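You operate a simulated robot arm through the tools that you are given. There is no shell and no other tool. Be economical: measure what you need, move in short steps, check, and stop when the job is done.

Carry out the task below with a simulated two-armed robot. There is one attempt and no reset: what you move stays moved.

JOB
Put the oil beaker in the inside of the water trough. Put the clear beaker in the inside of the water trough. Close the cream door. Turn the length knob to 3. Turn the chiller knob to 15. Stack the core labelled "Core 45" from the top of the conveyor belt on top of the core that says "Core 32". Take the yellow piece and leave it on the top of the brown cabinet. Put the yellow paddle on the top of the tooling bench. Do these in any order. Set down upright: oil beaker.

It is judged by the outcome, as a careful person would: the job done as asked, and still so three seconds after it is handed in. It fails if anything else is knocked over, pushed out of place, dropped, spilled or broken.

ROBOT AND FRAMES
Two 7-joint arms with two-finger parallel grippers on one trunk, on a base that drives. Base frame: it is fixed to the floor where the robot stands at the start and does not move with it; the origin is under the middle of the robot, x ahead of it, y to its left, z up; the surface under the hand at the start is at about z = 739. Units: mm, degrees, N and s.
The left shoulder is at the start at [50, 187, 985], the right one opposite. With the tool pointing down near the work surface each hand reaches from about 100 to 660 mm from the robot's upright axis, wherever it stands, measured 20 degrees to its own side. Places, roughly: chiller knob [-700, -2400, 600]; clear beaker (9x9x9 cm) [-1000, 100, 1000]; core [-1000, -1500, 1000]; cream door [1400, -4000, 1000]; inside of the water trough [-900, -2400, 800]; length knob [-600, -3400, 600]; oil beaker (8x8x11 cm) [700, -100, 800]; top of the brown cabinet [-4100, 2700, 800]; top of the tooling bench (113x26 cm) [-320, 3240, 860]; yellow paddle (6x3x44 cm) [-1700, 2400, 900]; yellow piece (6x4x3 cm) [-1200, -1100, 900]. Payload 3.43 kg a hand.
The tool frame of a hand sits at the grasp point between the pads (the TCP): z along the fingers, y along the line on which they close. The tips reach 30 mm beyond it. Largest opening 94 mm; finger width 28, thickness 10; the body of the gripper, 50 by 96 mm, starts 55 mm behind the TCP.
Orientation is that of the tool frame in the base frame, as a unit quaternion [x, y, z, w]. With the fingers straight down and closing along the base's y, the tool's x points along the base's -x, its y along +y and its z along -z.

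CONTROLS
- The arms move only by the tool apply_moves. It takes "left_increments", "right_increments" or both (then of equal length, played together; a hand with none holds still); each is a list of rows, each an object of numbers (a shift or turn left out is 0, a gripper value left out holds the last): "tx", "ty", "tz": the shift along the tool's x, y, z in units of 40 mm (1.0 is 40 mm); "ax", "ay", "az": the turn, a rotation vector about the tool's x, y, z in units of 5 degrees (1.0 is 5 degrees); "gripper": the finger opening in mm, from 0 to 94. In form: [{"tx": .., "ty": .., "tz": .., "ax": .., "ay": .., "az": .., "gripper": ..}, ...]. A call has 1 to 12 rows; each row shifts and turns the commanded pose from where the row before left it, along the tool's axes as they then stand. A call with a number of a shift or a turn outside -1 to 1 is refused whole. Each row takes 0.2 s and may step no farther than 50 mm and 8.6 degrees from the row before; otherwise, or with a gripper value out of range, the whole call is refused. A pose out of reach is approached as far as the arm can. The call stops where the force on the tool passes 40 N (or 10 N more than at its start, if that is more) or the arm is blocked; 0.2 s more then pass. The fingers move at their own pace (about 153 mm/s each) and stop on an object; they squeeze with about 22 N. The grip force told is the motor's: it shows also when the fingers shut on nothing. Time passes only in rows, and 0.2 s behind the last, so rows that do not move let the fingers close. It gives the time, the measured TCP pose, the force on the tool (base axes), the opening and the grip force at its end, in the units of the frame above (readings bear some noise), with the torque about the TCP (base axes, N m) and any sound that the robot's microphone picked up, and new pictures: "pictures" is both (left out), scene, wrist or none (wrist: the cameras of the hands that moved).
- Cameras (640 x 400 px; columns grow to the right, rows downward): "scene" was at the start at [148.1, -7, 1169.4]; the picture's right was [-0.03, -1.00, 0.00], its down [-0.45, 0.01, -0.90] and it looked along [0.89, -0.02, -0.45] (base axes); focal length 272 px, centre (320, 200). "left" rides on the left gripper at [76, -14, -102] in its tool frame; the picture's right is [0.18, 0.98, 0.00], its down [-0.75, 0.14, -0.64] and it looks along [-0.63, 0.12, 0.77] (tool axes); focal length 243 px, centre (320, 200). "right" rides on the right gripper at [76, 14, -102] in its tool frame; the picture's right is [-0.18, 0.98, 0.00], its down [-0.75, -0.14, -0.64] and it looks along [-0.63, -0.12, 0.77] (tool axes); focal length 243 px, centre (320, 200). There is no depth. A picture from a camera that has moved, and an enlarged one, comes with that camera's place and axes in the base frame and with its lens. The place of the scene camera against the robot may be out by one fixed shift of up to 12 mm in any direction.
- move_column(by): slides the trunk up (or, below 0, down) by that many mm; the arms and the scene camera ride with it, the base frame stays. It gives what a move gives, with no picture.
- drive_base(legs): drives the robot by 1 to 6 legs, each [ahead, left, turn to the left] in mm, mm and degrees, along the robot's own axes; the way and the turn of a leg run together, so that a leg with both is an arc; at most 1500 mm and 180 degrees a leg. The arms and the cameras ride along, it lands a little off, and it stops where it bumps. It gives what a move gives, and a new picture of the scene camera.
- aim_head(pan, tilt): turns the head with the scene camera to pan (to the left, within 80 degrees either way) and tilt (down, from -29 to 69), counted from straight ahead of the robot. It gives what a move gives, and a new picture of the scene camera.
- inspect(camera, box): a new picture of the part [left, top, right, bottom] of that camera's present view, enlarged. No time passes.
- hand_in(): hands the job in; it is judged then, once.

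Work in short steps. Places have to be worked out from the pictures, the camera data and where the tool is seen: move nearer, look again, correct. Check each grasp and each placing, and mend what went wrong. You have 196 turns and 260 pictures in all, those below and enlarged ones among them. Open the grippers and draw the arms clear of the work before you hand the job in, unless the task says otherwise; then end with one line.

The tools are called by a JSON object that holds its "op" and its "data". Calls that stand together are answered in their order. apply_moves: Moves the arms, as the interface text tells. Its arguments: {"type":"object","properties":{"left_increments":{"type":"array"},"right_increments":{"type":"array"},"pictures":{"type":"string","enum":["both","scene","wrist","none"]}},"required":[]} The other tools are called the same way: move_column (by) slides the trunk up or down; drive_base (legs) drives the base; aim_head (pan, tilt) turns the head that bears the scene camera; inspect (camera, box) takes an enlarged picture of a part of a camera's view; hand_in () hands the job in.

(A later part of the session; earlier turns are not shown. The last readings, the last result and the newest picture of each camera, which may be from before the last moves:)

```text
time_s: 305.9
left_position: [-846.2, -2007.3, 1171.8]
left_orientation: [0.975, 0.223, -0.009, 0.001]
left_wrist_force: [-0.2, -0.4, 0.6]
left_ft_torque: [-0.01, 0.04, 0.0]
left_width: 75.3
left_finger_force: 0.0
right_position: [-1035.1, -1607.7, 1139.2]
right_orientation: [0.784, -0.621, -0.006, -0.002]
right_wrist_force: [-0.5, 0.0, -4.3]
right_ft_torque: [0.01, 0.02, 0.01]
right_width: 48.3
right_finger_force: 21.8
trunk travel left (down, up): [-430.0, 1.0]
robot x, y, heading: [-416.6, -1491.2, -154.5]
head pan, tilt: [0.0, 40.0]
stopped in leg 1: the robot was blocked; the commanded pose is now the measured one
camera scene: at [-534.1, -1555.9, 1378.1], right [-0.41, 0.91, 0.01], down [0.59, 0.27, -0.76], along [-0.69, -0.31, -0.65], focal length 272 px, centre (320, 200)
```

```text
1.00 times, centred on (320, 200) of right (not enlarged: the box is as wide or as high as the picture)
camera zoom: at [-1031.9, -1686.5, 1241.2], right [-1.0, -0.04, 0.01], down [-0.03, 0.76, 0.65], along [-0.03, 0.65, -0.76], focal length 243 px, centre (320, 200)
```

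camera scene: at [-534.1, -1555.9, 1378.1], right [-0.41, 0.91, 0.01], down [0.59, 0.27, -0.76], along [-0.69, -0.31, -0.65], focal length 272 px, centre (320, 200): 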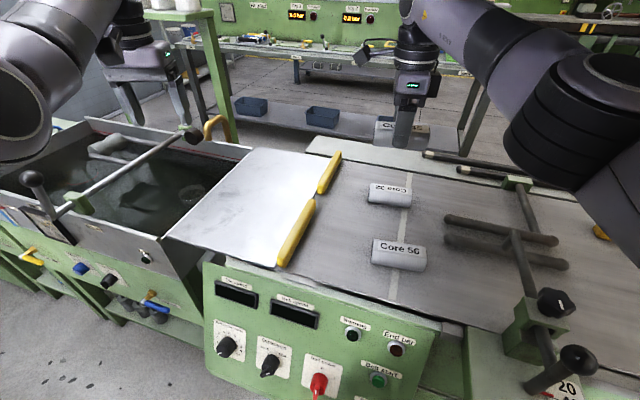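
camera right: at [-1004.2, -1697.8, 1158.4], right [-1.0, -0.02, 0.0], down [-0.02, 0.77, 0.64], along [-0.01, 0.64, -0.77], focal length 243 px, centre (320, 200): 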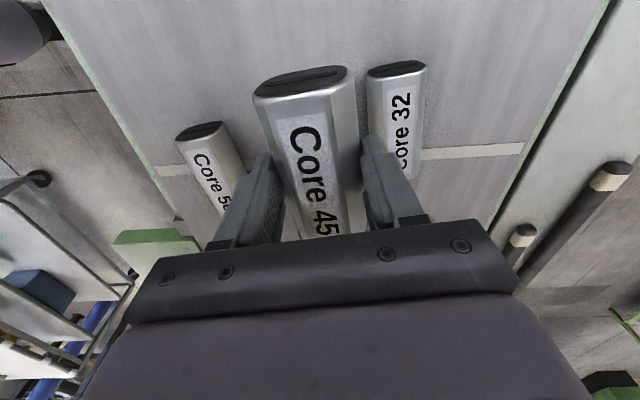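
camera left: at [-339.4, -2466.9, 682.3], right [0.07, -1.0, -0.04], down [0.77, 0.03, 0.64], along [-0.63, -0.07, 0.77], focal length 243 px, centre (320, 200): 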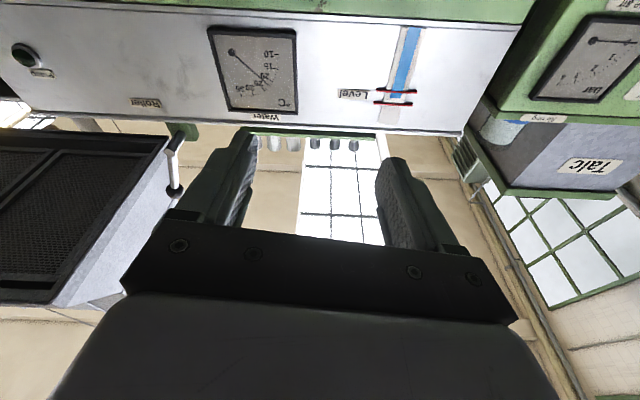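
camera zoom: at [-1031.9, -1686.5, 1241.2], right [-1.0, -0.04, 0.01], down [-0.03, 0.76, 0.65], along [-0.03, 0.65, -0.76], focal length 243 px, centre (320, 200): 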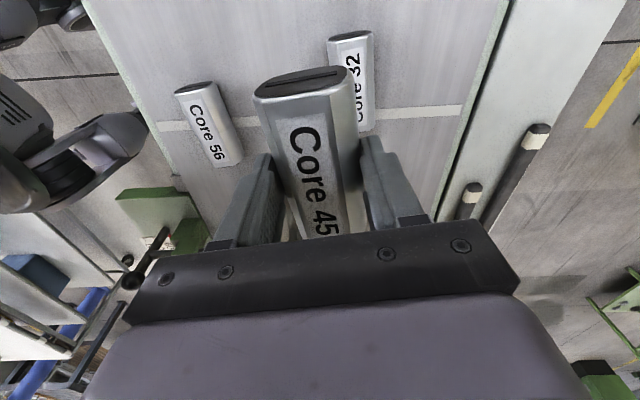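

Still blocked near x≈-416. I'll place the robot further left so the right arm reaches out to its own side (shoulder nearer to the belt).

{"op": "drive_base", "data": {"legs": [[-60, 0, 0], [155, 241, 0]]}}

{"op": "apply_moves", "data": {"right_increments": [{"tx": -0.84}, {"tx": -0.84}, {"tx": -0.84}, {"tx": -0.84}, {"tx": -0.84}, {"tx": -0.84}, {}], "pictures": "wrist"}}

```text
time_s: 309.2
left_position: [-832.0, -2260.1, 1175.0]
left_orientation: [0.975, 0.223, -0.008, 0.005]
left_wrist_force: [-0.2, 0.5, -0.6]
left_ft_torque: [0.03, 0.0, -0.03]
left_width: 75.0
left_finger_force: 0.0
right_position: [-1020.5, -1861.7, 1138.7]
right_orientation: [0.783, -0.622, -0.001, 0.0]
right_wrist_force: [0.7, 0.2, -3.1]
right_ft_torque: [0.01, -0.03, 0.0]
right_width: 48.5
right_finger_force: 21.5
trunk travel left (down, up): [-430.0, 1.0]
robot x, y, heading: [-397.8, -1749.3, -154.3]
head pan, tilt: [0.0, 40.0]
camera scene: at [-526.4, -1796.5, 1381.1], right [-0.28, 0.96, 0.0], down [0.6, 0.17, -0.78], along [-0.75, -0.22, -0.62], focal length 272 px, centre (320, 200)
```

scene: 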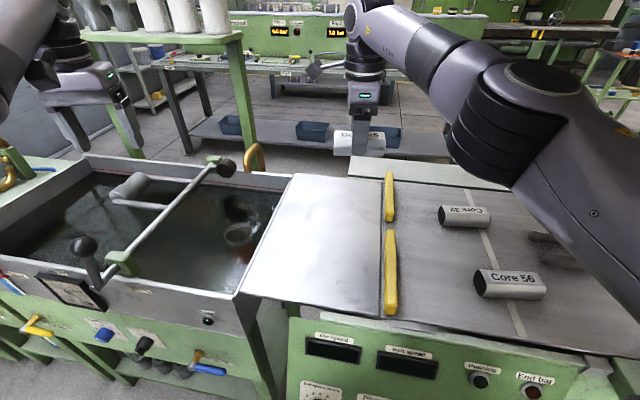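

```text
time_s: 310.8
left_position: [-830.8, -2259.8, 1174.6]
left_orientation: [0.975, 0.222, -0.008, 0.004]
left_wrist_force: [0.4, 0.7, -0.4]
left_ft_torque: [0.02, -0.01, -0.01]
left_width: 74.9
left_finger_force: 0.1
right_position: [-1068.0, -1664.7, 1140.2]
right_orientation: [0.783, -0.622, -0.002, 0.002]
right_wrist_force: [0.1, 0.5, -4.3]
right_ft_torque: [0.02, 0.02, 0.0]
right_width: 48.3
right_finger_force: 22.0
trunk travel left (down, up): [-430.0, 1.0]
robot x, y, heading: [-396.2, -1746.8, -154.3]
head pan, tilt: [0.0, 40.0]
camera right: at [-1064.3, -1742.2, 1241.4], right [-1.0, -0.04, 0.0], down [-0.03, 0.77, 0.64], along [-0.03, 0.64, -0.77], focal length 243 px, centre (320, 200)
```

right: 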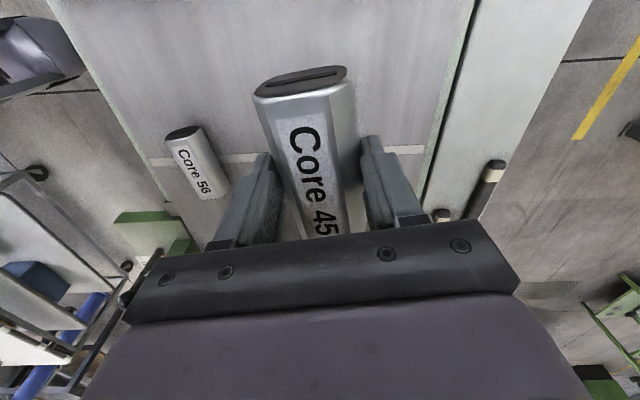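

Works well. Core 32 re-measured at ≈[-1077,-1605], yaw ≈15°. Move the hand over it and look.

{"op": "apply_moves", "data": {"right_increments": [{"tx": -0.74, "ty": -0.07, "az": -0.4}, {"tx": -0.74, "ty": -0.07}, {"tz": 0.8}, {"tz": 0.7}, {}]}}

```text
time_s: 312.0
left_position: [-830.7, -2259.0, 1175.2]
left_orientation: [0.975, 0.223, -0.009, 0.004]
left_wrist_force: [0.1, -0.2, -0.7]
left_ft_torque: [-0.02, 0.0, 0.02]
left_width: 75.1
left_finger_force: 0.0
right_position: [-1075.4, -1603.8, 1081.2]
right_orientation: [0.794, -0.608, -0.002, 0.001]
right_wrist_force: [-0.1, -0.5, -4.1]
right_ft_torque: [-0.01, -0.04, -0.01]
right_width: 48.3
right_finger_force: 22.0
trunk travel left (down, up): [-430.0, 1.0]
robot x, y, heading: [-399.0, -1746.4, -154.6]
head pan, tilt: [0.0, 40.0]
camera scene: at [-524.6, -1797.9, 1381.2], right [-0.3, 0.95, 0.0], down [0.6, 0.18, -0.78], along [-0.75, -0.23, -0.62], focal length 272 px, centre (320, 200)
camera right: at [-1069.6, -1683.2, 1181.8], right [-1.0, -0.08, 0.0], down [-0.06, 0.76, 0.64], along [-0.05, 0.64, -0.77], focal length 243 px, centre (320, 200)
```

scene: 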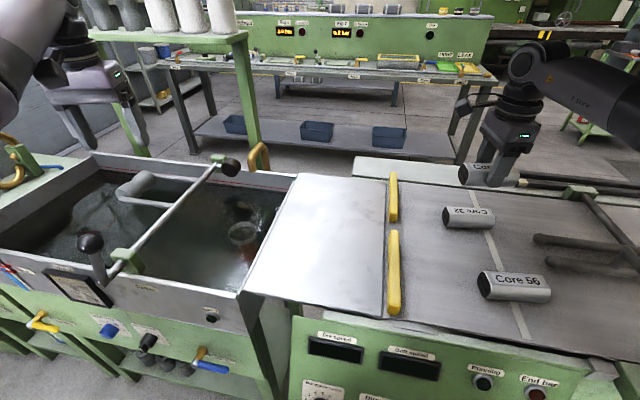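
right: 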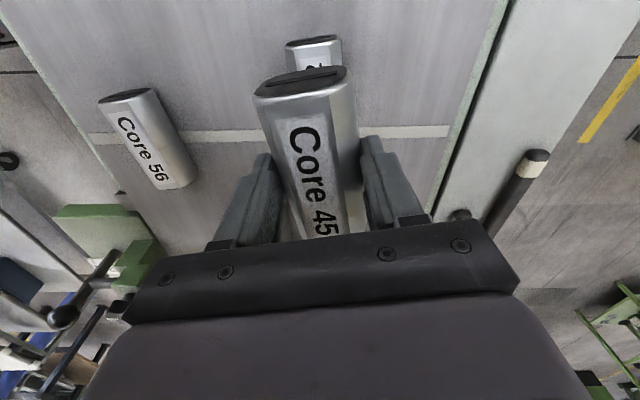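

Aligned within a few mm. Shift 4 mm and lower to just above contact.

{"op": "apply_moves", "data": {"right_increments": [{"tx": -0.1, "ty": 0.03}, {"tz": 0.6}, {"tz": 0.5}, {"tz": 0.3}, {}]}}

```text
time_s: 313.2
left_position: [-831.8, -2259.1, 1173.9]
left_orientation: [0.975, 0.222, -0.009, 0.005]
left_wrist_force: [-0.6, -0.5, -1.0]
left_ft_torque: [0.02, 0.03, 0.0]
left_width: 75.0
left_finger_force: 0.0
right_position: [-1078.7, -1603.1, 1024.9]
right_orientation: [0.794, -0.608, -0.002, 0.001]
right_wrist_force: [-0.1, 0.4, -4.0]
right_ft_torque: [-0.02, 0.02, -0.04]
right_width: 48.5
right_finger_force: 21.9
trunk travel left (down, up): [-430.0, 1.0]
robot x, y, heading: [-395.0, -1747.3, -154.2]
head pan, tilt: [0.0, 40.0]
camera scene: at [-524.5, -1798.0, 1381.2], right [-0.3, 0.95, 0.0], down [0.6, 0.18, -0.78], along [-0.75, -0.23, -0.62], focal length 272 px, centre (320, 200)
camera right: at [-1072.0, -1679.6, 1125.4], right [-1.0, -0.08, 0.0], down [-0.06, 0.76, 0.64], along [-0.05, 0.64, -0.77], focal length 243 px, centre (320, 200)
```

scene: 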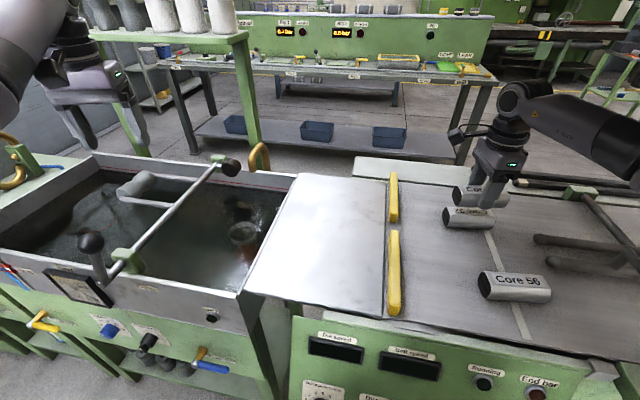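
right: 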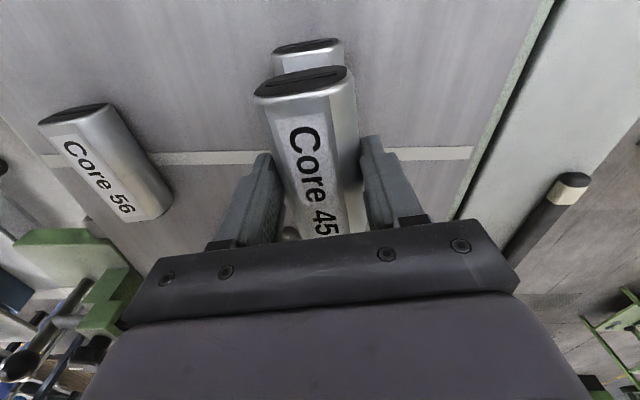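

Lower in 4 mm steps until it touches.

{"op": "apply_moves", "data": {"right_increments": [{"tz": 0.15}, {"tz": 0.15}, {"tz": 0.1}, {"tz": 0.1}, {}], "pictures": "none"}}

{"op": "inspect", "data": {"camera": "scene", "box": [420, 150, 540, 240]}}

```text
time_s: 314.4
left_position: [-831.7, -2259.5, 1175.5]
left_orientation: [0.975, 0.222, -0.009, 0.004]
left_wrist_force: [-0.4, -0.1, 0.2]
left_ft_torque: [-0.04, 0.02, -0.01]
left_width: 75.0
left_finger_force: 0.0
right_position: [-1077.0, -1602.0, 1005.7]
right_orientation: [0.794, -0.608, -0.002, 0.0]
right_wrist_force: [-0.7, 0.4, -4.4]
right_ft_torque: [0.03, 0.04, -0.02]
right_width: 48.3
right_finger_force: 21.4
trunk travel left (down, up): [-430.0, 1.0]
robot x, y, heading: [-398.0, -1750.5, -154.6]
head pan, tilt: [0.0, 40.0]
```

```text
4.44 times, centred on (480, 195) of scene
camera zoom: at [-524.5, -1798.1, 1381.2], right [-0.3, 0.95, 0.0], down [0.6, 0.18, -0.78], along [-0.75, -0.23, -0.62], focal length 1211 px, centre (-391, 222)
```

zoom: 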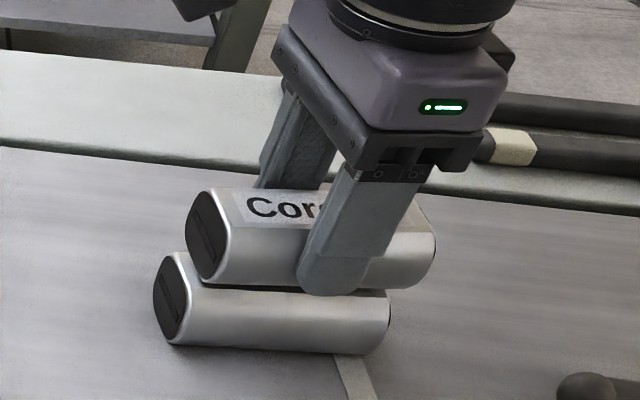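

Alignment is good (apparent offset is perspective). Continue lowering in small steps.

{"op": "apply_moves", "data": {"right_increments": [{"tz": 0.1}, {"tz": 0.1}, {"tz": 0.08}, {}], "pictures": "none"}}

```text
time_s: 315.4
left_position: [-829.8, -2259.3, 1175.1]
left_orientation: [0.975, 0.222, -0.009, 0.005]
left_wrist_force: [-0.5, 0.3, -0.4]
left_ft_torque: [0.02, 0.0, 0.01]
left_width: 75.3
left_finger_force: 0.1
right_position: [-1077.1, -1602.6, 995.7]
right_orientation: [0.794, -0.608, -0.002, 0.002]
right_wrist_force: [-3.2, -0.7, 18.3]
right_ft_torque: [0.04, 0.09, 0.34]
right_width: 48.5
right_finger_force: 22.5
trunk travel left (down, up): [-430.0, 1.0]
robot x, y, heading: [-396.8, -1745.2, -154.5]
head pan, tilt: [0.0, 40.0]
```

Contact (18 N) at z≈996. Release and lift away.

{"op": "apply_moves", "data": {"right_increments": [{"tz": -0.04}, {"gripper": 80}, {}, {}, {"tz": -0.3}, {"tz": -0.6}, {"tz": -0.8}, {"tz": -0.8}, {}]}}

{"op": "inspect", "data": {"camera": "scene", "box": [420, 150, 540, 240]}}

```text
time_s: 317.4
left_position: [-829.8, -2260.2, 1175.5]
left_orientation: [0.975, 0.223, -0.008, 0.005]
left_wrist_force: [-0.1, 0.1, -0.3]
left_ft_torque: [0.0, -0.01, 0.0]
left_width: 74.7
left_finger_force: 0.1
right_position: [-1077.5, -1602.0, 1095.2]
right_orientation: [0.794, -0.608, -0.002, 0.001]
right_wrist_force: [0.0, 0.5, -0.2]
right_ft_torque: [-0.04, 0.01, -0.05]
right_width: 79.9
right_finger_force: 0.0
trunk travel left (down, up): [-430.0, 1.0]
robot x, y, heading: [-396.5, -1745.8, -154.6]
head pan, tilt: [0.0, 40.0]
camera scene: at [-523.2, -1799.3, 1381.3], right [-0.31, 0.95, 0.0], down [0.59, 0.19, -0.78], along [-0.74, -0.24, -0.62], focal length 272 px, centre (320, 200)
camera right: at [-1071.5, -1679.5, 1197.0], right [-1.0, -0.08, 0.0], down [-0.06, 0.76, 0.64], along [-0.05, 0.64, -0.77], focal length 243 px, centre (320, 200)
```

scene: 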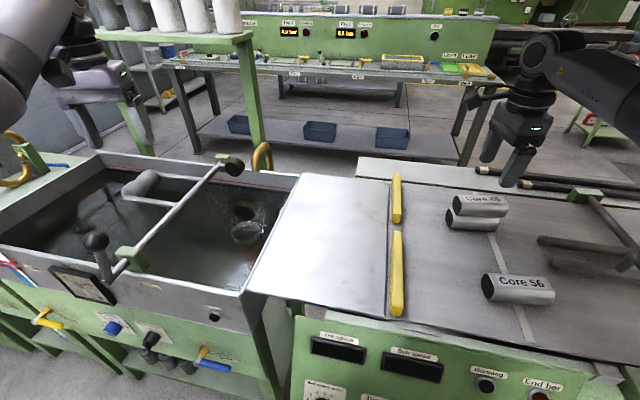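
right: 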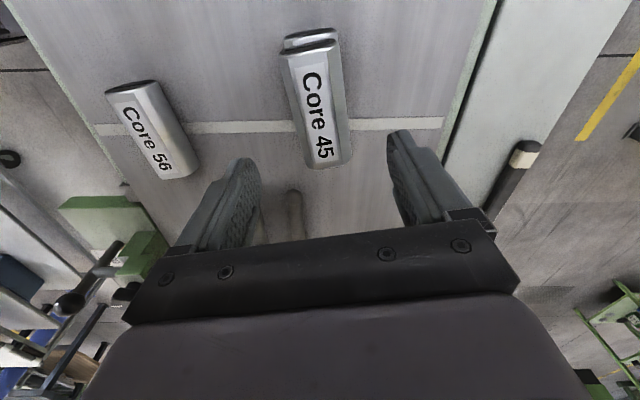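

```text
4.44 times, centred on (480, 195) of scene
camera zoom: at [-523.2, -1799.3, 1381.3], right [-0.31, 0.95, 0.0], down [0.59, 0.19, -0.78], along [-0.74, -0.24, -0.62], focal length 1211 px, centre (-391, 222)
```

zoom: 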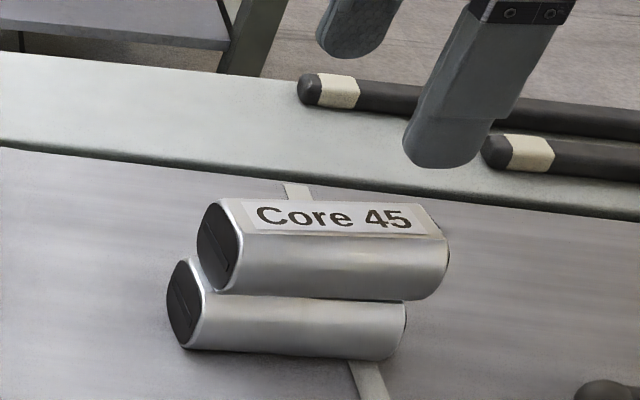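

Core 45 sits stably on Core 32. Next the yellow piece (≈[-1172,-1132]); it needs a tilted reach. Raise and re-yaw the right hand back to neutral.

{"op": "apply_moves", "data": {"right_increments": [{"tz": -0.9}, {"az": -1}, {"az": -1}, {"az": -1}, {"az": -1}, {"az": -1}, {"az": -1}, {"az": -1}, {"az": -1}, {}], "pictures": "none"}}

{"op": "drive_base", "data": {"legs": [[-100, 0, 0], [-166, -377, 0], [0, 0, -5.5]]}}

{"op": "apply_moves", "data": {"right_increments": [{"az": -1}, {"az": -1}, {"az": -1}, {"az": -1}, {"az": -1}, {"az": -1}, {"az": -1}, {}], "pictures": "wrist"}}

```text
time_s: 319.6
left_position: [-829.4, -2260.4, 1176.2]
left_orientation: [0.975, 0.223, -0.009, 0.004]
left_wrist_force: [-0.3, 0.3, 0.4]
left_ft_torque: [0.02, -0.02, 0.0]
left_width: 75.0
left_finger_force: 0.0
right_position: [-1076.1, -1601.3, 1131.6]
right_orientation: [0.954, -0.299, -0.003, -0.001]
right_wrist_force: [1.0, -1.4, -0.8]
right_ft_torque: [-0.01, 0.02, -0.02]
right_width: 79.8
right_finger_force: 0.0
trunk travel left (down, up): [-430.0, 1.0]
robot x, y, heading: [-398.2, -1746.4, -154.7]
head pan, tilt: [0.0, 40.0]
```

```text
time_s: 324.7
left_position: [-803.7, -1766.2, 1169.0]
left_orientation: [0.984, 0.178, -0.004, 0.004]
left_wrist_force: [-1.0, -0.1, -0.5]
left_ft_torque: [-0.01, 0.02, -0.04]
left_width: 75.0
left_finger_force: 0.1
right_position: [-988.3, -1087.7, 1127.0]
right_orientation: [0.939, -0.344, 0.002, -0.004]
right_wrist_force: [0.0, 0.4, -0.2]
right_ft_torque: [0.0, -0.01, 0.0]
right_width: 79.9
right_finger_force: 0.0
trunk travel left (down, up): [-430.0, 1.0]
robot x, y, heading: [-318.7, -1295.5, -159.8]
head pan, tilt: [0.0, 40.0]
camera scene: at [-453.6, -1347.8, 1378.6], right [-0.35, 0.94, 0.0], down [0.6, 0.22, -0.77], along [-0.72, -0.27, -0.64], focal length 272 px, centre (320, 200)
```

scene: 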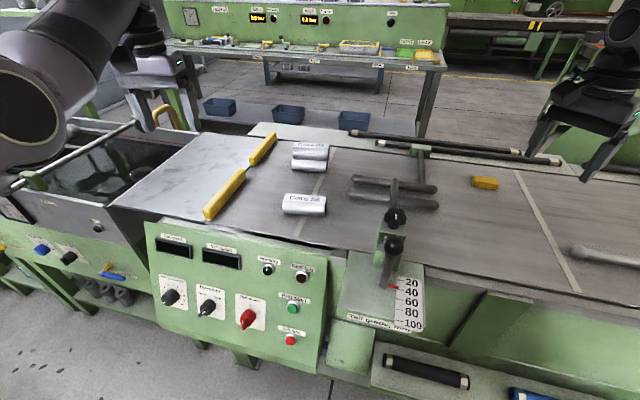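

```text
time_s: 326.5
left_position: [-804.4, -1766.4, 1167.5]
left_orientation: [0.984, 0.177, -0.004, 0.003]
left_wrist_force: [-0.3, -0.4, -0.5]
left_ft_torque: [0.02, 0.0, -0.03]
left_width: 75.2
left_finger_force: 0.1
right_position: [-988.2, -1088.8, 1125.2]
right_orientation: [0.999, -0.045, 0.003, -0.002]
right_wrist_force: [1.5, 0.1, -0.1]
right_ft_torque: [0.03, -0.03, 0.04]
right_width: 80.2
right_finger_force: 0.0
trunk travel left (down, up): [-430.0, 1.0]
robot x, y, heading: [-311.2, -1293.1, -159.7]
head pan, tilt: [0.0, 40.0]
camera right: at [-914.2, -1110.7, 1227.3], right [-0.27, -0.96, -0.01], down [-0.74, 0.2, 0.64], along [-0.61, 0.18, -0.77], focal length 243 px, centre (320, 200)
```

right: 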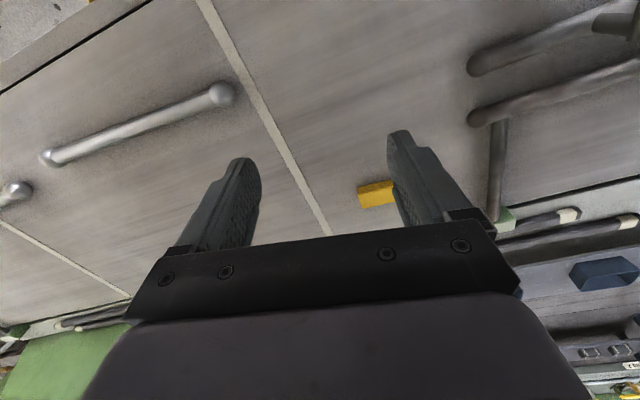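

Align yaw with the piece (+10°), tilt 45° forward, then lower the trunk 100.

{"op": "apply_moves", "data": {"right_increments": [{"az": 1, "gripper": 90}, {"az": 1}, {"ay": -1}, {"ay": -1}, {"ay": -1}, {"ay": -1}, {"ay": -1}, {"ay": -1}, {"ay": -1}, {"ay": -1}, {"ay": -1}, {}], "pictures": "none"}}

{"op": "move_column", "data": {"by": -100}}

{"op": "inspect", "data": {"camera": "right", "box": [0, 0, 640, 400]}}

```text
time_s: 329.1
left_position: [-804.7, -1766.1, 1168.0]
left_orientation: [0.984, 0.177, -0.004, 0.004]
left_wrist_force: [0.6, 0.6, -0.3]
left_ft_torque: [-0.01, -0.03, 0.0]
left_width: 75.1
left_finger_force: 0.1
right_position: [-987.8, -1088.2, 1126.8]
right_orientation: [0.916, -0.12, -0.378, -0.053]
right_wrist_force: [0.2, 0.3, -0.1]
right_ft_torque: [0.0, 0.03, 0.0]
right_width: 90.3
right_finger_force: 0.1
trunk travel left (down, up): [-430.0, 1.0]
robot x, y, heading: [-316.5, -1296.6, -160.0]
head pan, tilt: [0.0, 40.0]
```

```text
time_s: 330.5
left_position: [-803.4, -1766.7, 1067.6]
left_orientation: [0.984, 0.176, -0.004, 0.004]
left_wrist_force: [0.6, 0.6, -0.7]
left_ft_torque: [-0.03, 0.02, 0.01]
left_width: 75.0
left_finger_force: 0.0
right_position: [-986.7, -1088.4, 1024.9]
right_orientation: [0.916, -0.121, -0.378, -0.053]
right_wrist_force: [-0.1, 0.8, 0.6]
right_ft_torque: [-0.02, 0.01, 0.0]
right_width: 90.1
right_finger_force: 0.1
trunk travel left (down, up): [-330.0, 101.0]
robot x, y, heading: [-318.8, -1292.2, -159.9]
head pan, tilt: [0.0, 40.0]
```

```text
1.00 times, centred on (320, 200) of right (not enlarged: the box is as wide or as high as the picture)
camera zoom: at [-869.7, -1136.3, 1043.7], right [-0.38, -0.92, 0.12], down [-0.04, 0.15, 0.99], along [-0.92, 0.37, -0.1], focal length 243 px, centre (320, 200)
```

zoom: 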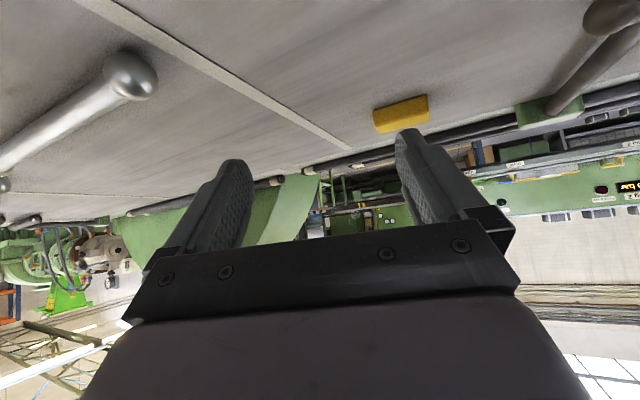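

Piece ≈[-1150,-1133,930]. Drive the base ahead 92/left 20 to bring the hand near, then re-measure.

{"op": "drive_base", "data": {"legs": [[92, 20, 0]]}}

{"op": "inspect", "data": {"camera": "right", "box": [0, 0, 640, 400]}}

```text
time_s: 331.6
left_position: [-883.9, -1817.3, 1067.4]
left_orientation: [0.984, 0.177, -0.005, 0.004]
left_wrist_force: [-0.4, 0.6, -0.5]
left_ft_torque: [0.0, 0.0, 0.01]
left_width: 75.0
left_finger_force: 0.1
right_position: [-1067.7, -1140.6, 1023.8]
right_orientation: [0.917, -0.121, -0.376, -0.054]
right_wrist_force: [-0.9, 0.9, -0.9]
right_ft_torque: [0.03, 0.03, 0.01]
right_width: 90.3
right_finger_force: 0.1
trunk travel left (down, up): [-330.0, 101.0]
robot x, y, heading: [-393.4, -1346.5, -159.5]
head pan, tilt: [0.0, 40.0]
camera scene: at [-533.4, -1399.3, 1278.4], right [-0.35, 0.94, 0.0], down [0.6, 0.22, -0.77], along [-0.72, -0.26, -0.64], focal length 272 px, centre (320, 200)
```

scene: 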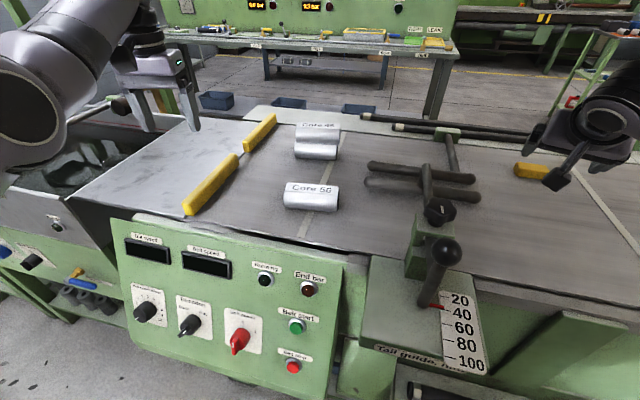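

```text
1.00 times, centred on (320, 200) of right (not enlarged: the box is as wide or as high as the picture)
camera zoom: at [-949.7, -1187.2, 1043.2], right [-0.38, -0.92, 0.12], down [-0.05, 0.15, 0.99], along [-0.92, 0.37, -0.1], focal length 243 px, centre (320, 200)
```

zoom: 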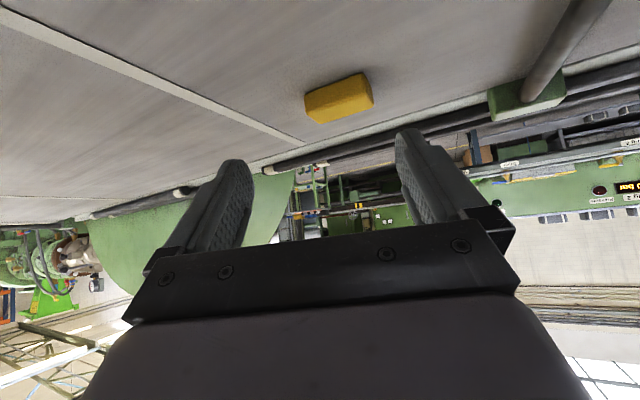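

Piece centre triangulates to [-1167,-1133,924], long axis along y. Square the hand's yaw (15° about vertical), then look.

{"op": "apply_moves", "data": {"right_increments": [{"ax": -0.72, "az": -0.72, "ty": -0.1}, {"ax": -0.72, "az": -0.72, "ty": -0.1}, {"ax": -0.72, "az": -0.72}, {"tz": 0.6}, {}], "pictures": "wrist"}}

```text
time_s: 332.8
left_position: [-883.5, -1816.9, 1067.8]
left_orientation: [0.984, 0.177, -0.004, 0.004]
left_wrist_force: [0.1, 0.1, -0.3]
left_ft_torque: [-0.01, -0.04, -0.01]
left_width: 75.2
left_finger_force: 0.0
right_position: [-1081.9, -1131.4, 1008.8]
right_orientation: [0.925, 0.003, -0.38, -0.002]
right_wrist_force: [-0.7, 0.3, 1.1]
right_ft_torque: [-0.01, 0.0, 0.02]
right_width: 89.9
right_finger_force: 0.1
trunk travel left (down, up): [-330.0, 101.0]
robot x, y, heading: [-395.4, -1348.0, -160.0]
head pan, tilt: [0.0, 40.0]
camera right: at [-956.1, -1146.0, 1026.5], right [-0.13, -0.98, 0.12], down [-0.08, 0.14, 0.99], along [-0.99, 0.12, -0.1], focal length 243 px, centre (320, 200)
```

right: 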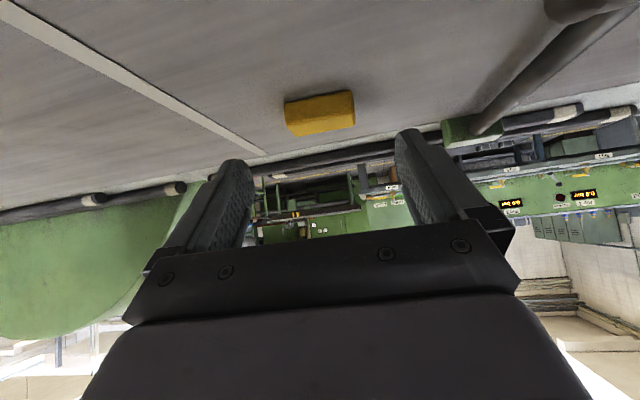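

Well aligned. Advance 98 mm along the tool axis to straddle the piece, then close.

{"op": "apply_moves", "data": {"right_increments": [{"tz": 0.7, "tx": -0.1}, {"tz": 0.7}, {"tz": 0.6}, {"tz": 0.3}, {"tz": 0.12}, {}], "pictures": "wrist"}}

```text
time_s: 334.2
left_position: [-879.0, -1817.0, 1072.2]
left_orientation: [0.984, 0.177, -0.006, 0.002]
left_wrist_force: [-0.4, 0.6, -0.7]
left_ft_torque: [-0.03, -0.05, -0.02]
left_width: 74.9
left_finger_force: 0.1
right_position: [-1149.4, -1132.9, 950.2]
right_orientation: [0.922, 0.001, -0.386, 0.0]
right_wrist_force: [21.0, 3.1, 28.7]
right_ft_torque: [-0.97, -0.35, 0.89]
right_width: 88.2
right_finger_force: 0.0
trunk travel left (down, up): [-330.0, 101.0]
robot x, y, heading: [-399.7, -1344.4, -160.1]
head pan, tilt: [0.0, 40.0]
camera right: at [-1023.4, -1146.5, 967.6], right [-0.13, -0.98, 0.13], down [-0.07, 0.14, 0.99], along [-0.99, 0.12, -0.09], focal length 243 px, centre (320, 200)
```

right: 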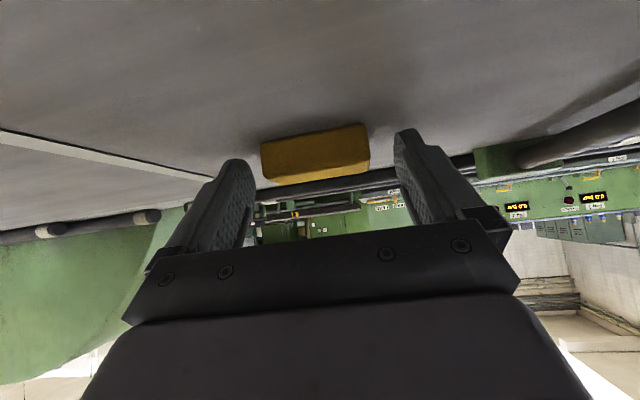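

Tips touch the belt; the piece is between the fingertips. Ease up 3 mm and close.

{"op": "apply_moves", "data": {"right_increments": [{"tx": -0.07}, {"gripper": 40}, {}, {}], "pictures": "wrist"}}

```text
time_s: 335.2
left_position: [-879.5, -1819.5, 1069.1]
left_orientation: [0.984, 0.177, -0.006, 0.002]
left_wrist_force: [-0.3, 0.1, 0.4]
left_ft_torque: [0.01, 0.01, -0.01]
left_width: 75.1
left_finger_force: 0.1
right_position: [-1153.1, -1135.8, 951.0]
right_orientation: [0.923, 0.004, -0.385, 0.001]
right_wrist_force: [9.9, -15.5, 21.9]
right_ft_torque: [-0.7, 0.0, 0.18]
right_width: 59.4
right_finger_force: 21.8
trunk travel left (down, up): [-330.0, 101.0]
robot x, y, heading: [-399.7, -1349.0, -159.8]
head pan, tilt: [0.0, 40.0]
camera right: at [-1026.6, -1150.8, 967.9], right [-0.12, -0.98, 0.13], down [-0.08, 0.14, 0.99], along [-0.99, 0.11, -0.09], focal length 243 px, centre (320, 200)
```

right: 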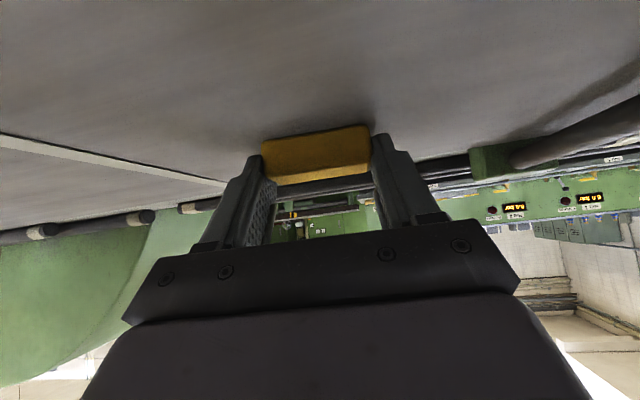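

Gripped (59 mm). Lift straight up 150 mm and check.

{"op": "apply_moves", "data": {"right_increments": [{"tx": -0.3, "tz": -0.3}, {"tx": -0.6, "tz": -0.6}, {"tx": -0.65, "tz": -0.65}, {"tx": -0.65, "tz": -0.65}, {"tx": -0.5, "tz": -0.5}, {}], "pictures": "wrist"}}

```text
time_s: 336.6
left_position: [-883.1, -1817.4, 1067.6]
left_orientation: [0.984, 0.177, -0.003, 0.002]
left_wrist_force: [-0.6, -0.4, 0.1]
left_ft_torque: [0.02, -0.03, 0.01]
left_width: 74.8
left_finger_force: 0.0
right_position: [-1157.6, -1132.8, 1097.2]
right_orientation: [0.925, 0.003, -0.379, -0.002]
right_wrist_force: [0.4, -0.6, -0.8]
right_ft_torque: [0.03, -0.02, -0.01]
right_width: 59.4
right_finger_force: 22.4
trunk travel left (down, up): [-330.0, 101.0]
robot x, y, heading: [-396.4, -1344.8, -159.6]
head pan, tilt: [0.0, 40.0]
camera right: at [-1030.8, -1147.4, 1116.2], right [-0.13, -0.98, 0.12], down [-0.09, 0.14, 0.99], along [-0.99, 0.12, -0.1], focal length 243 px, centre (320, 200)
```

right: 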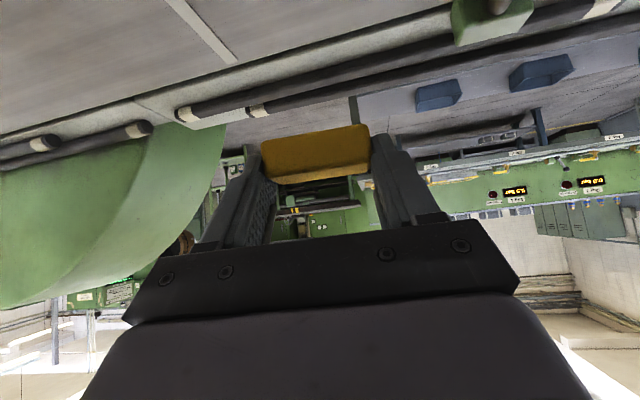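

Held. Now travel toward the brown cabinet (far at [-4100,2700]). Back off, turn to face +y and drive up the aisle.

{"op": "drive_base", "data": {"legs": [[-420, 0, 0], [0, 0, -110], [1400, 0, 0]]}}

{"op": "aim_head", "data": {"pan": 0, "tilt": 15}}

```text
time_s: 350.3
left_position: [-302.9, 812.1, 1069.1]
left_orientation: [0.712, -0.702, -0.005, -0.001]
left_wrist_force: [0.0, 0.3, 0.1]
left_ft_torque: [-0.02, -0.01, 0.0]
left_width: 75.1
left_finger_force: 0.0
right_position: [434.0, 841.0, 1098.2]
right_orientation: [-0.535, 0.755, 0.217, 0.311]
right_wrist_force: [-0.5, -0.4, -1.0]
right_ft_torque: [-0.01, -0.01, -0.02]
right_width: 59.2
right_finger_force: 22.6
trunk travel left (down, up): [-330.0, 101.0]
robot x, y, heading: [-18.8, 193.7, 90.5]
head pan, tilt: [0.0, 40.0]
camera scene: at [-23.8, 334.1, 1278.5], right [1.0, 0.01, 0.0], down [0.01, -0.64, -0.77], along [-0.01, 0.77, -0.64], focal length 272 px, centre (320, 200)
```

scene: 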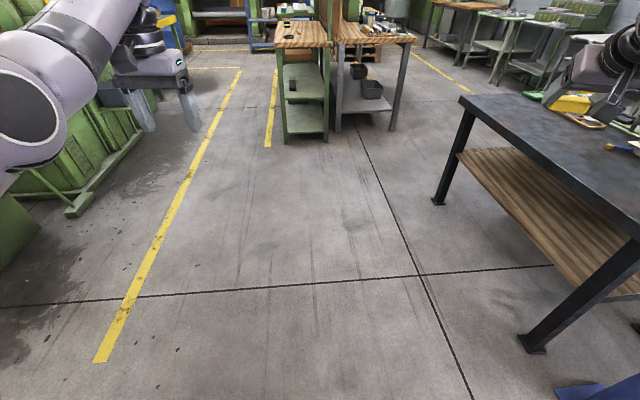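

```text
time_s: 351.2
left_position: [-301.8, 813.0, 1069.0]
left_orientation: [0.712, -0.702, -0.005, -0.001]
left_wrist_force: [-0.4, 0.3, 0.3]
left_ft_torque: [-0.02, 0.05, 0.02]
left_width: 75.3
left_finger_force: 0.0
right_position: [433.9, 840.2, 1096.5]
right_orientation: [-0.534, 0.755, 0.217, 0.312]
right_wrist_force: [0.3, 0.2, 0.0]
right_ft_torque: [-0.01, -0.01, -0.01]
right_width: 59.0
right_finger_force: 21.9
trunk travel left (down, up): [-330.0, 101.0]
robot x, y, heading: [-21.5, 193.1, 90.5]
head pan, tilt: [0.0, 15.0]
camera scene: at [-23.9, 342.4, 1318.0], right [1.0, 0.01, 0.0], down [0.0, -0.26, -0.97], along [-0.01, 0.97, -0.26], focal length 272 px, centre (320, 200)
```

scene: 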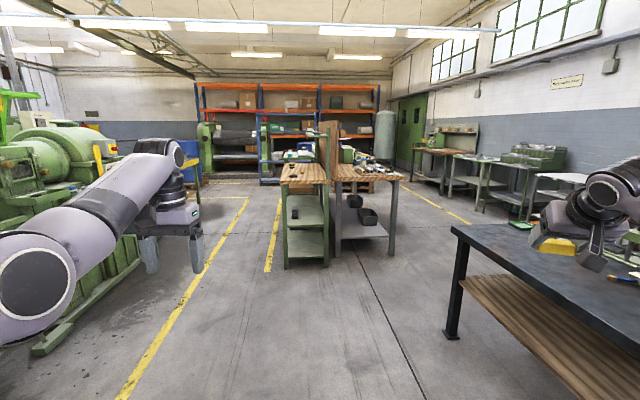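

The double tooling bench is ahead; drive on 1000 mm and look left for the paddle and cabinet.

{"op": "drive_base", "data": {"legs": [[1000, 0, 0]]}}

{"op": "aim_head", "data": {"pan": 60, "tilt": 15}}

```text
time_s: 356.4
left_position: [-319.4, 1813.6, 1068.3]
left_orientation: [0.714, -0.7, -0.004, -0.001]
left_wrist_force: [0.3, -0.3, -0.2]
left_ft_torque: [-0.01, -0.03, 0.03]
left_width: 75.2
left_finger_force: 0.2
right_position: [416.7, 1846.1, 1097.6]
right_orientation: [-0.537, 0.753, 0.218, 0.31]
right_wrist_force: [0.9, 0.2, 0.5]
right_ft_torque: [0.01, -0.02, 0.0]
right_width: 58.9
right_finger_force: 21.8
trunk travel left (down, up): [-330.0, 101.0]
robot x, y, heading: [-30.7, 1198.1, 91.1]
head pan, tilt: [0.0, 15.0]
camera scene: at [-38.7, 1345.3, 1318.1], right [1.0, 0.02, 0.0], down [0.0, -0.26, -0.97], along [-0.02, 0.97, -0.26], focal length 272 px, centre (320, 200)
```

scene: 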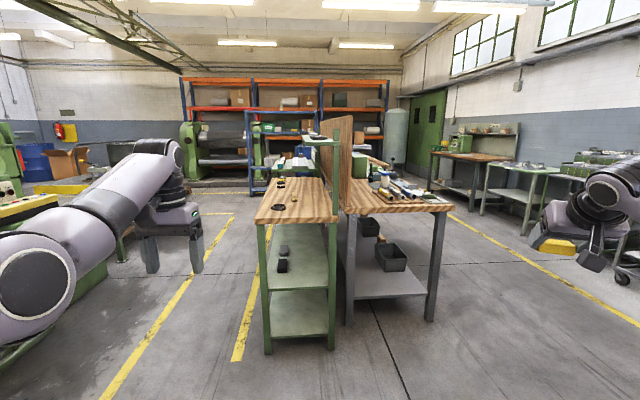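

```text
time_s: 357.7
left_position: [-320.2, 1813.9, 1069.0]
left_orientation: [0.714, -0.701, -0.006, -0.002]
left_wrist_force: [0.6, 1.2, 0.3]
left_ft_torque: [0.01, -0.02, -0.03]
left_width: 75.0
left_finger_force: 0.1
right_position: [417.7, 1845.3, 1097.2]
right_orientation: [-0.537, 0.753, 0.219, 0.31]
right_wrist_force: [-0.8, 0.4, -0.4]
right_ft_torque: [-0.01, 0.02, 0.01]
right_width: 59.3
right_finger_force: 22.1
trunk travel left (down, up): [-330.0, 101.0]
robot x, y, heading: [-34.0, 1200.2, 91.1]
head pan, tilt: [60.0, 15.0]
camera scene: at [-118.8, 1297.1, 1318.1], right [0.49, 0.87, 0.0], down [0.23, -0.13, -0.97], along [-0.84, 0.47, -0.26], focal length 272 px, centre (320, 200)
```

scene: 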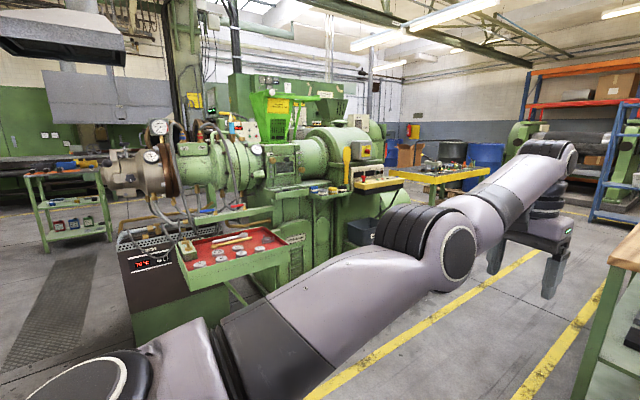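

Zoom on where the paddle should be (near (350,180) in this view).

{"op": "inspect", "data": {"camera": "scene", "box": [290, 130, 450, 230]}}

```text
4.00 times, centred on (370, 180) of scene
camera zoom: at [-118.8, 1297.1, 1318.1], right [0.49, 0.87, 0.0], down [0.23, -0.13, -0.97], along [-0.84, 0.47, -0.26], focal length 1090 px, centre (120, 280)
```

zoom: 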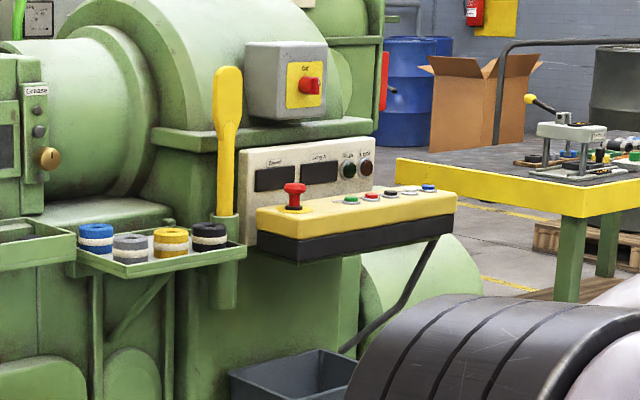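

The paddle stands upright in a holder at ≈[-1700,2400]. I'll deliver the yellow piece first, then fetch the paddle. Advance into the aisle between the machine and the bench.

{"op": "drive_base", "data": {"legs": [[550, 0, 0], [0, 580, 0], [500, 310, 0]]}}

{"op": "aim_head", "data": {"pan": 50, "tilt": 15}}

```text
time_s: 369.0
left_position: [-1240.3, 2839.0, 1067.6]
left_orientation: [0.717, -0.697, -0.005, -0.001]
left_wrist_force: [0.2, -0.1, -0.2]
left_ft_torque: [-0.02, -0.03, 0.01]
left_width: 75.0
left_finger_force: 0.1
right_position: [-503.7, 2877.6, 1097.7]
right_orientation: [-0.539, 0.752, 0.218, 0.31]
right_wrist_force: [-0.2, 0.7, -0.5]
right_ft_torque: [0.0, 0.0, 0.0]
right_width: 59.1
right_finger_force: 22.4
trunk travel left (down, up): [-330.0, 101.0]
robot x, y, heading: [-948.2, 2225.3, 91.3]
head pan, tilt: [60.0, 15.0]
camera scene: at [-1035.5, 2324.4, 1318.1], right [0.48, 0.88, 0.0], down [0.23, -0.12, -0.97], along [-0.85, 0.46, -0.26], focal length 272 px, centre (320, 200)
```

scene: 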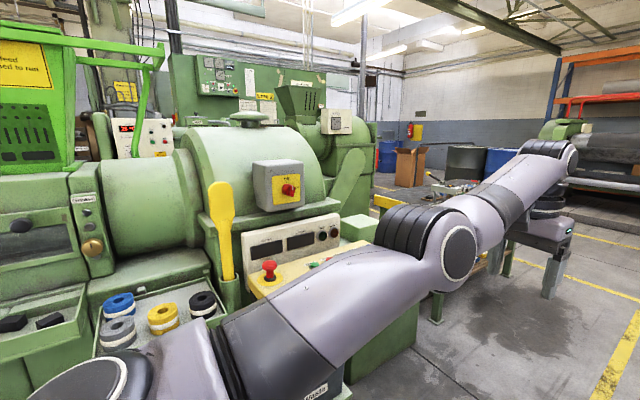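

```text
time_s: 369.7
left_position: [-1240.6, 2839.5, 1068.4]
left_orientation: [0.716, -0.698, -0.004, -0.001]
left_wrist_force: [-0.5, 0.6, 0.8]
left_ft_torque: [0.01, 0.0, 0.01]
left_width: 75.0
left_finger_force: 0.1
right_position: [-504.3, 2876.8, 1098.2]
right_orientation: [-0.54, 0.752, 0.219, 0.309]
right_wrist_force: [-0.4, -0.2, -0.6]
right_ft_torque: [0.02, 0.02, 0.01]
right_width: 59.0
right_finger_force: 22.2
trunk travel left (down, up): [-330.0, 101.0]
robot x, y, heading: [-949.7, 2226.0, 91.5]
head pan, tilt: [50.0, 15.0]
camera scene: at [-1026.4, 2337.6, 1318.1], right [0.62, 0.78, 0.0], down [0.2, -0.16, -0.97], along [-0.76, 0.6, -0.26], focal length 272 px, centre (320, 200)
```

scene: 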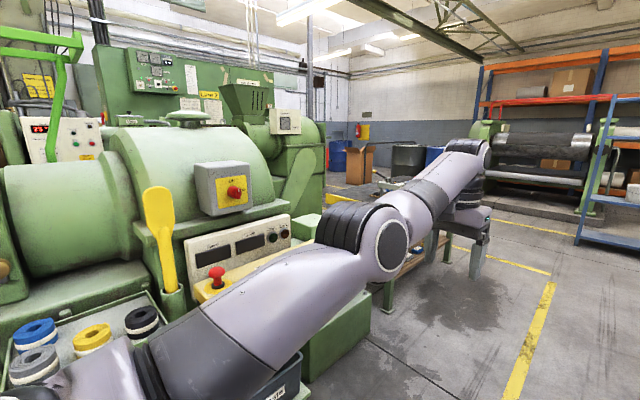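

Paddle pinned at ≈[-1722,2417], holder top z≈916, tip z≈1185. Continue up the aisle to find the way to the cabinet.

{"op": "drive_base", "data": {"legs": [[950, 0, 0]]}}

{"op": "aim_head", "data": {"pan": 75, "tilt": 18}}

```text
time_s: 374.7
left_position: [-1273.7, 3785.9, 1068.0]
left_orientation: [0.72, -0.694, -0.004, -0.002]
left_wrist_force: [-0.9, -0.2, 0.9]
left_ft_torque: [0.01, 0.01, 0.0]
left_width: 75.1
left_finger_force: 0.1
right_position: [-536.4, 3829.6, 1097.3]
right_orientation: [-0.542, 0.75, 0.22, 0.309]
right_wrist_force: [-0.4, 0.7, -1.0]
right_ft_torque: [0.02, -0.04, 0.0]
right_width: 59.1
right_finger_force: 21.9
trunk travel left (down, up): [-330.0, 101.0]
robot x, y, heading: [-977.4, 3177.1, 92.0]
head pan, tilt: [50.0, 15.0]
camera scene: at [-1054.8, 3287.2, 1318.1], right [0.62, 0.79, 0.0], down [0.2, -0.16, -0.97], along [-0.76, 0.6, -0.26], focal length 272 px, centre (320, 200)
```

scene: 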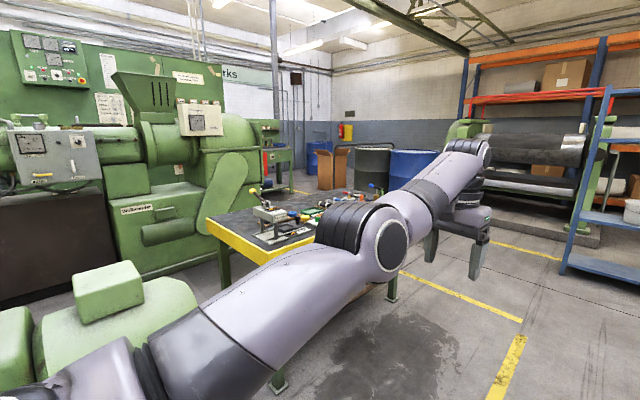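

```text
time_s: 375.6
left_position: [-1272.1, 3786.5, 1068.1]
left_orientation: [0.72, -0.694, -0.004, -0.001]
left_wrist_force: [0.1, -0.8, 0.9]
left_ft_torque: [0.0, 0.0, 0.01]
left_width: 75.2
left_finger_force: 0.0
right_position: [-537.2, 3830.9, 1096.7]
right_orientation: [-0.543, 0.749, 0.221, 0.31]
right_wrist_force: [-0.5, 0.4, -0.7]
right_ft_torque: [-0.01, 0.04, -0.01]
right_width: 58.7
right_finger_force: 21.3
trunk travel left (down, up): [-330.0, 101.0]
robot x, y, heading: [-973.6, 3175.5, 91.9]
head pan, tilt: [75.0, 18.0]
camera scene: at [-1072.2, 3250.5, 1313.2], right [0.23, 0.97, 0.0], down [0.3, -0.07, -0.95], along [-0.93, 0.22, -0.31], focal length 272 px, centre (320, 200)
```

scene: 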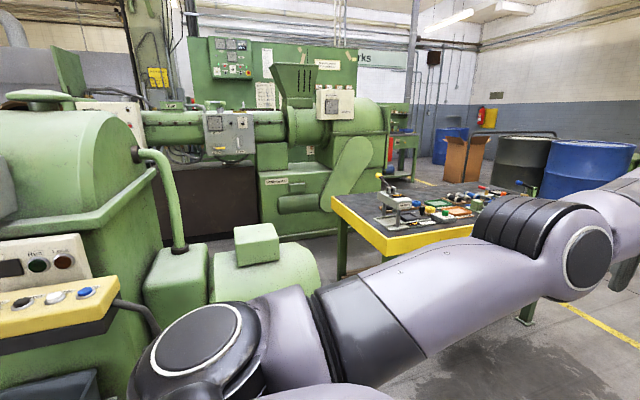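

Zoom on the dark-brown box in the direction of [-4100,2700,800].

{"op": "inspect", "data": {"camera": "scene", "box": [120, 90, 340, 250]}}

```text
2.50 times, centred on (230, 170) of scene
camera zoom: at [-1072.2, 3250.5, 1313.2], right [0.23, 0.97, 0.0], down [0.3, -0.07, -0.95], along [-0.93, 0.22, -0.31], focal length 681 px, centre (545, 275)
```

zoom: 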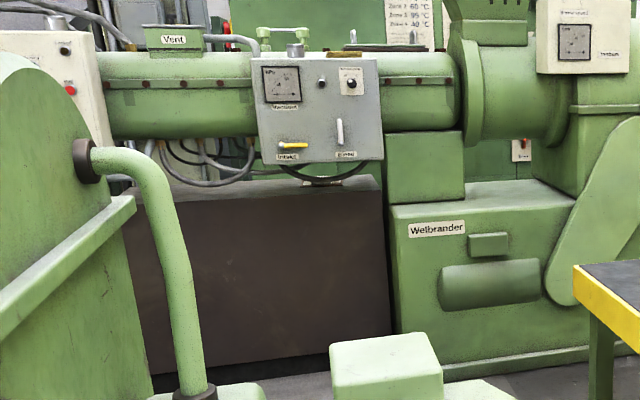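

The way past here is blocked; the cabinet must be reached via the southern walkway (between saw and extruder). Retrace to y≈650 and look along -x.

{"op": "drive_base", "data": {"legs": [[-950, 0, 0], [-500, -310, 0], [0, -580, 0], [-1100, 0, 0], [0, 0, 88]]}}

{"op": "aim_head", "data": {"pan": 0, "tilt": 22}}

```text
time_s: 397.6
left_position: [-622.3, 398.2, 1068.5]
left_orientation: [1.0, 0.002, -0.005, 0.003]
left_wrist_force: [-0.2, 0.2, 0.3]
left_ft_torque: [0.01, -0.01, 0.02]
left_width: 74.9
left_finger_force: 0.1
right_position: [-641.7, 1135.3, 1098.9]
right_orientation: [0.911, -0.161, -0.374, -0.069]
right_wrist_force: [0.4, 0.0, 0.3]
right_ft_torque: [0.0, -0.04, 0.03]
right_width: 59.1
right_finger_force: 22.2
trunk travel left (down, up): [-330.0, 101.0]
robot x, y, heading: [-2.4, 671.0, -179.9]
head pan, tilt: [75.0, 18.0]
camera scene: at [-85.9, 578.6, 1313.2], right [-0.97, 0.26, 0.0], down [0.08, 0.3, -0.95], along [-0.25, -0.92, -0.31], focal length 272 px, centre (320, 200)
```

scene: 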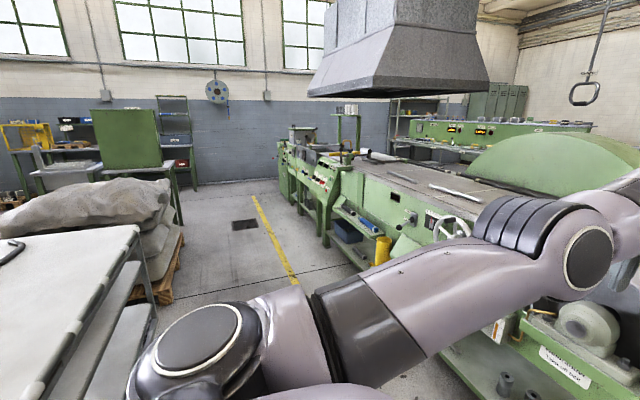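

```text
time_s: 399.1
left_position: [-621.0, 397.6, 1068.3]
left_orientation: [1.0, 0.002, -0.004, 0.002]
left_wrist_force: [-0.4, 0.0, 0.3]
left_ft_torque: [-0.01, 0.0, -0.02]
left_width: 74.9
left_finger_force: 0.3
right_position: [-641.2, 1134.4, 1098.1]
right_orientation: [0.911, -0.161, -0.373, -0.069]
right_wrist_force: [-0.9, 0.0, 0.9]
right_ft_torque: [0.0, 0.02, 0.01]
right_width: 59.1
right_finger_force: 21.9
trunk travel left (down, up): [-330.0, 101.0]
robot x, y, heading: [0.9, 676.4, -180.0]
head pan, tilt: [0.0, 22.0]
camera scene: at [-154.6, 668.7, 1306.7], right [0.0, 1.0, 0.0], down [0.37, 0.0, -0.93], along [-0.93, 0.0, -0.37], focal length 272 px, centre (320, 200)
```

scene: 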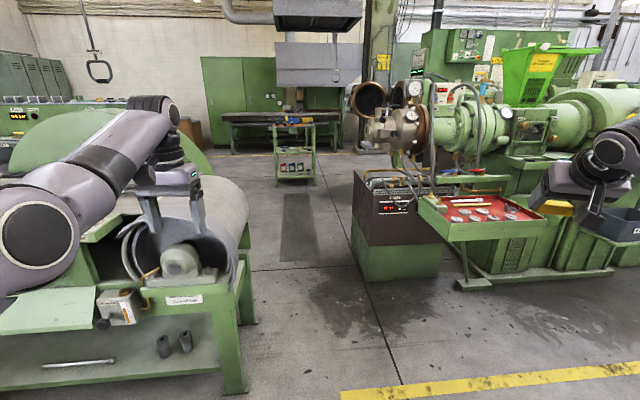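

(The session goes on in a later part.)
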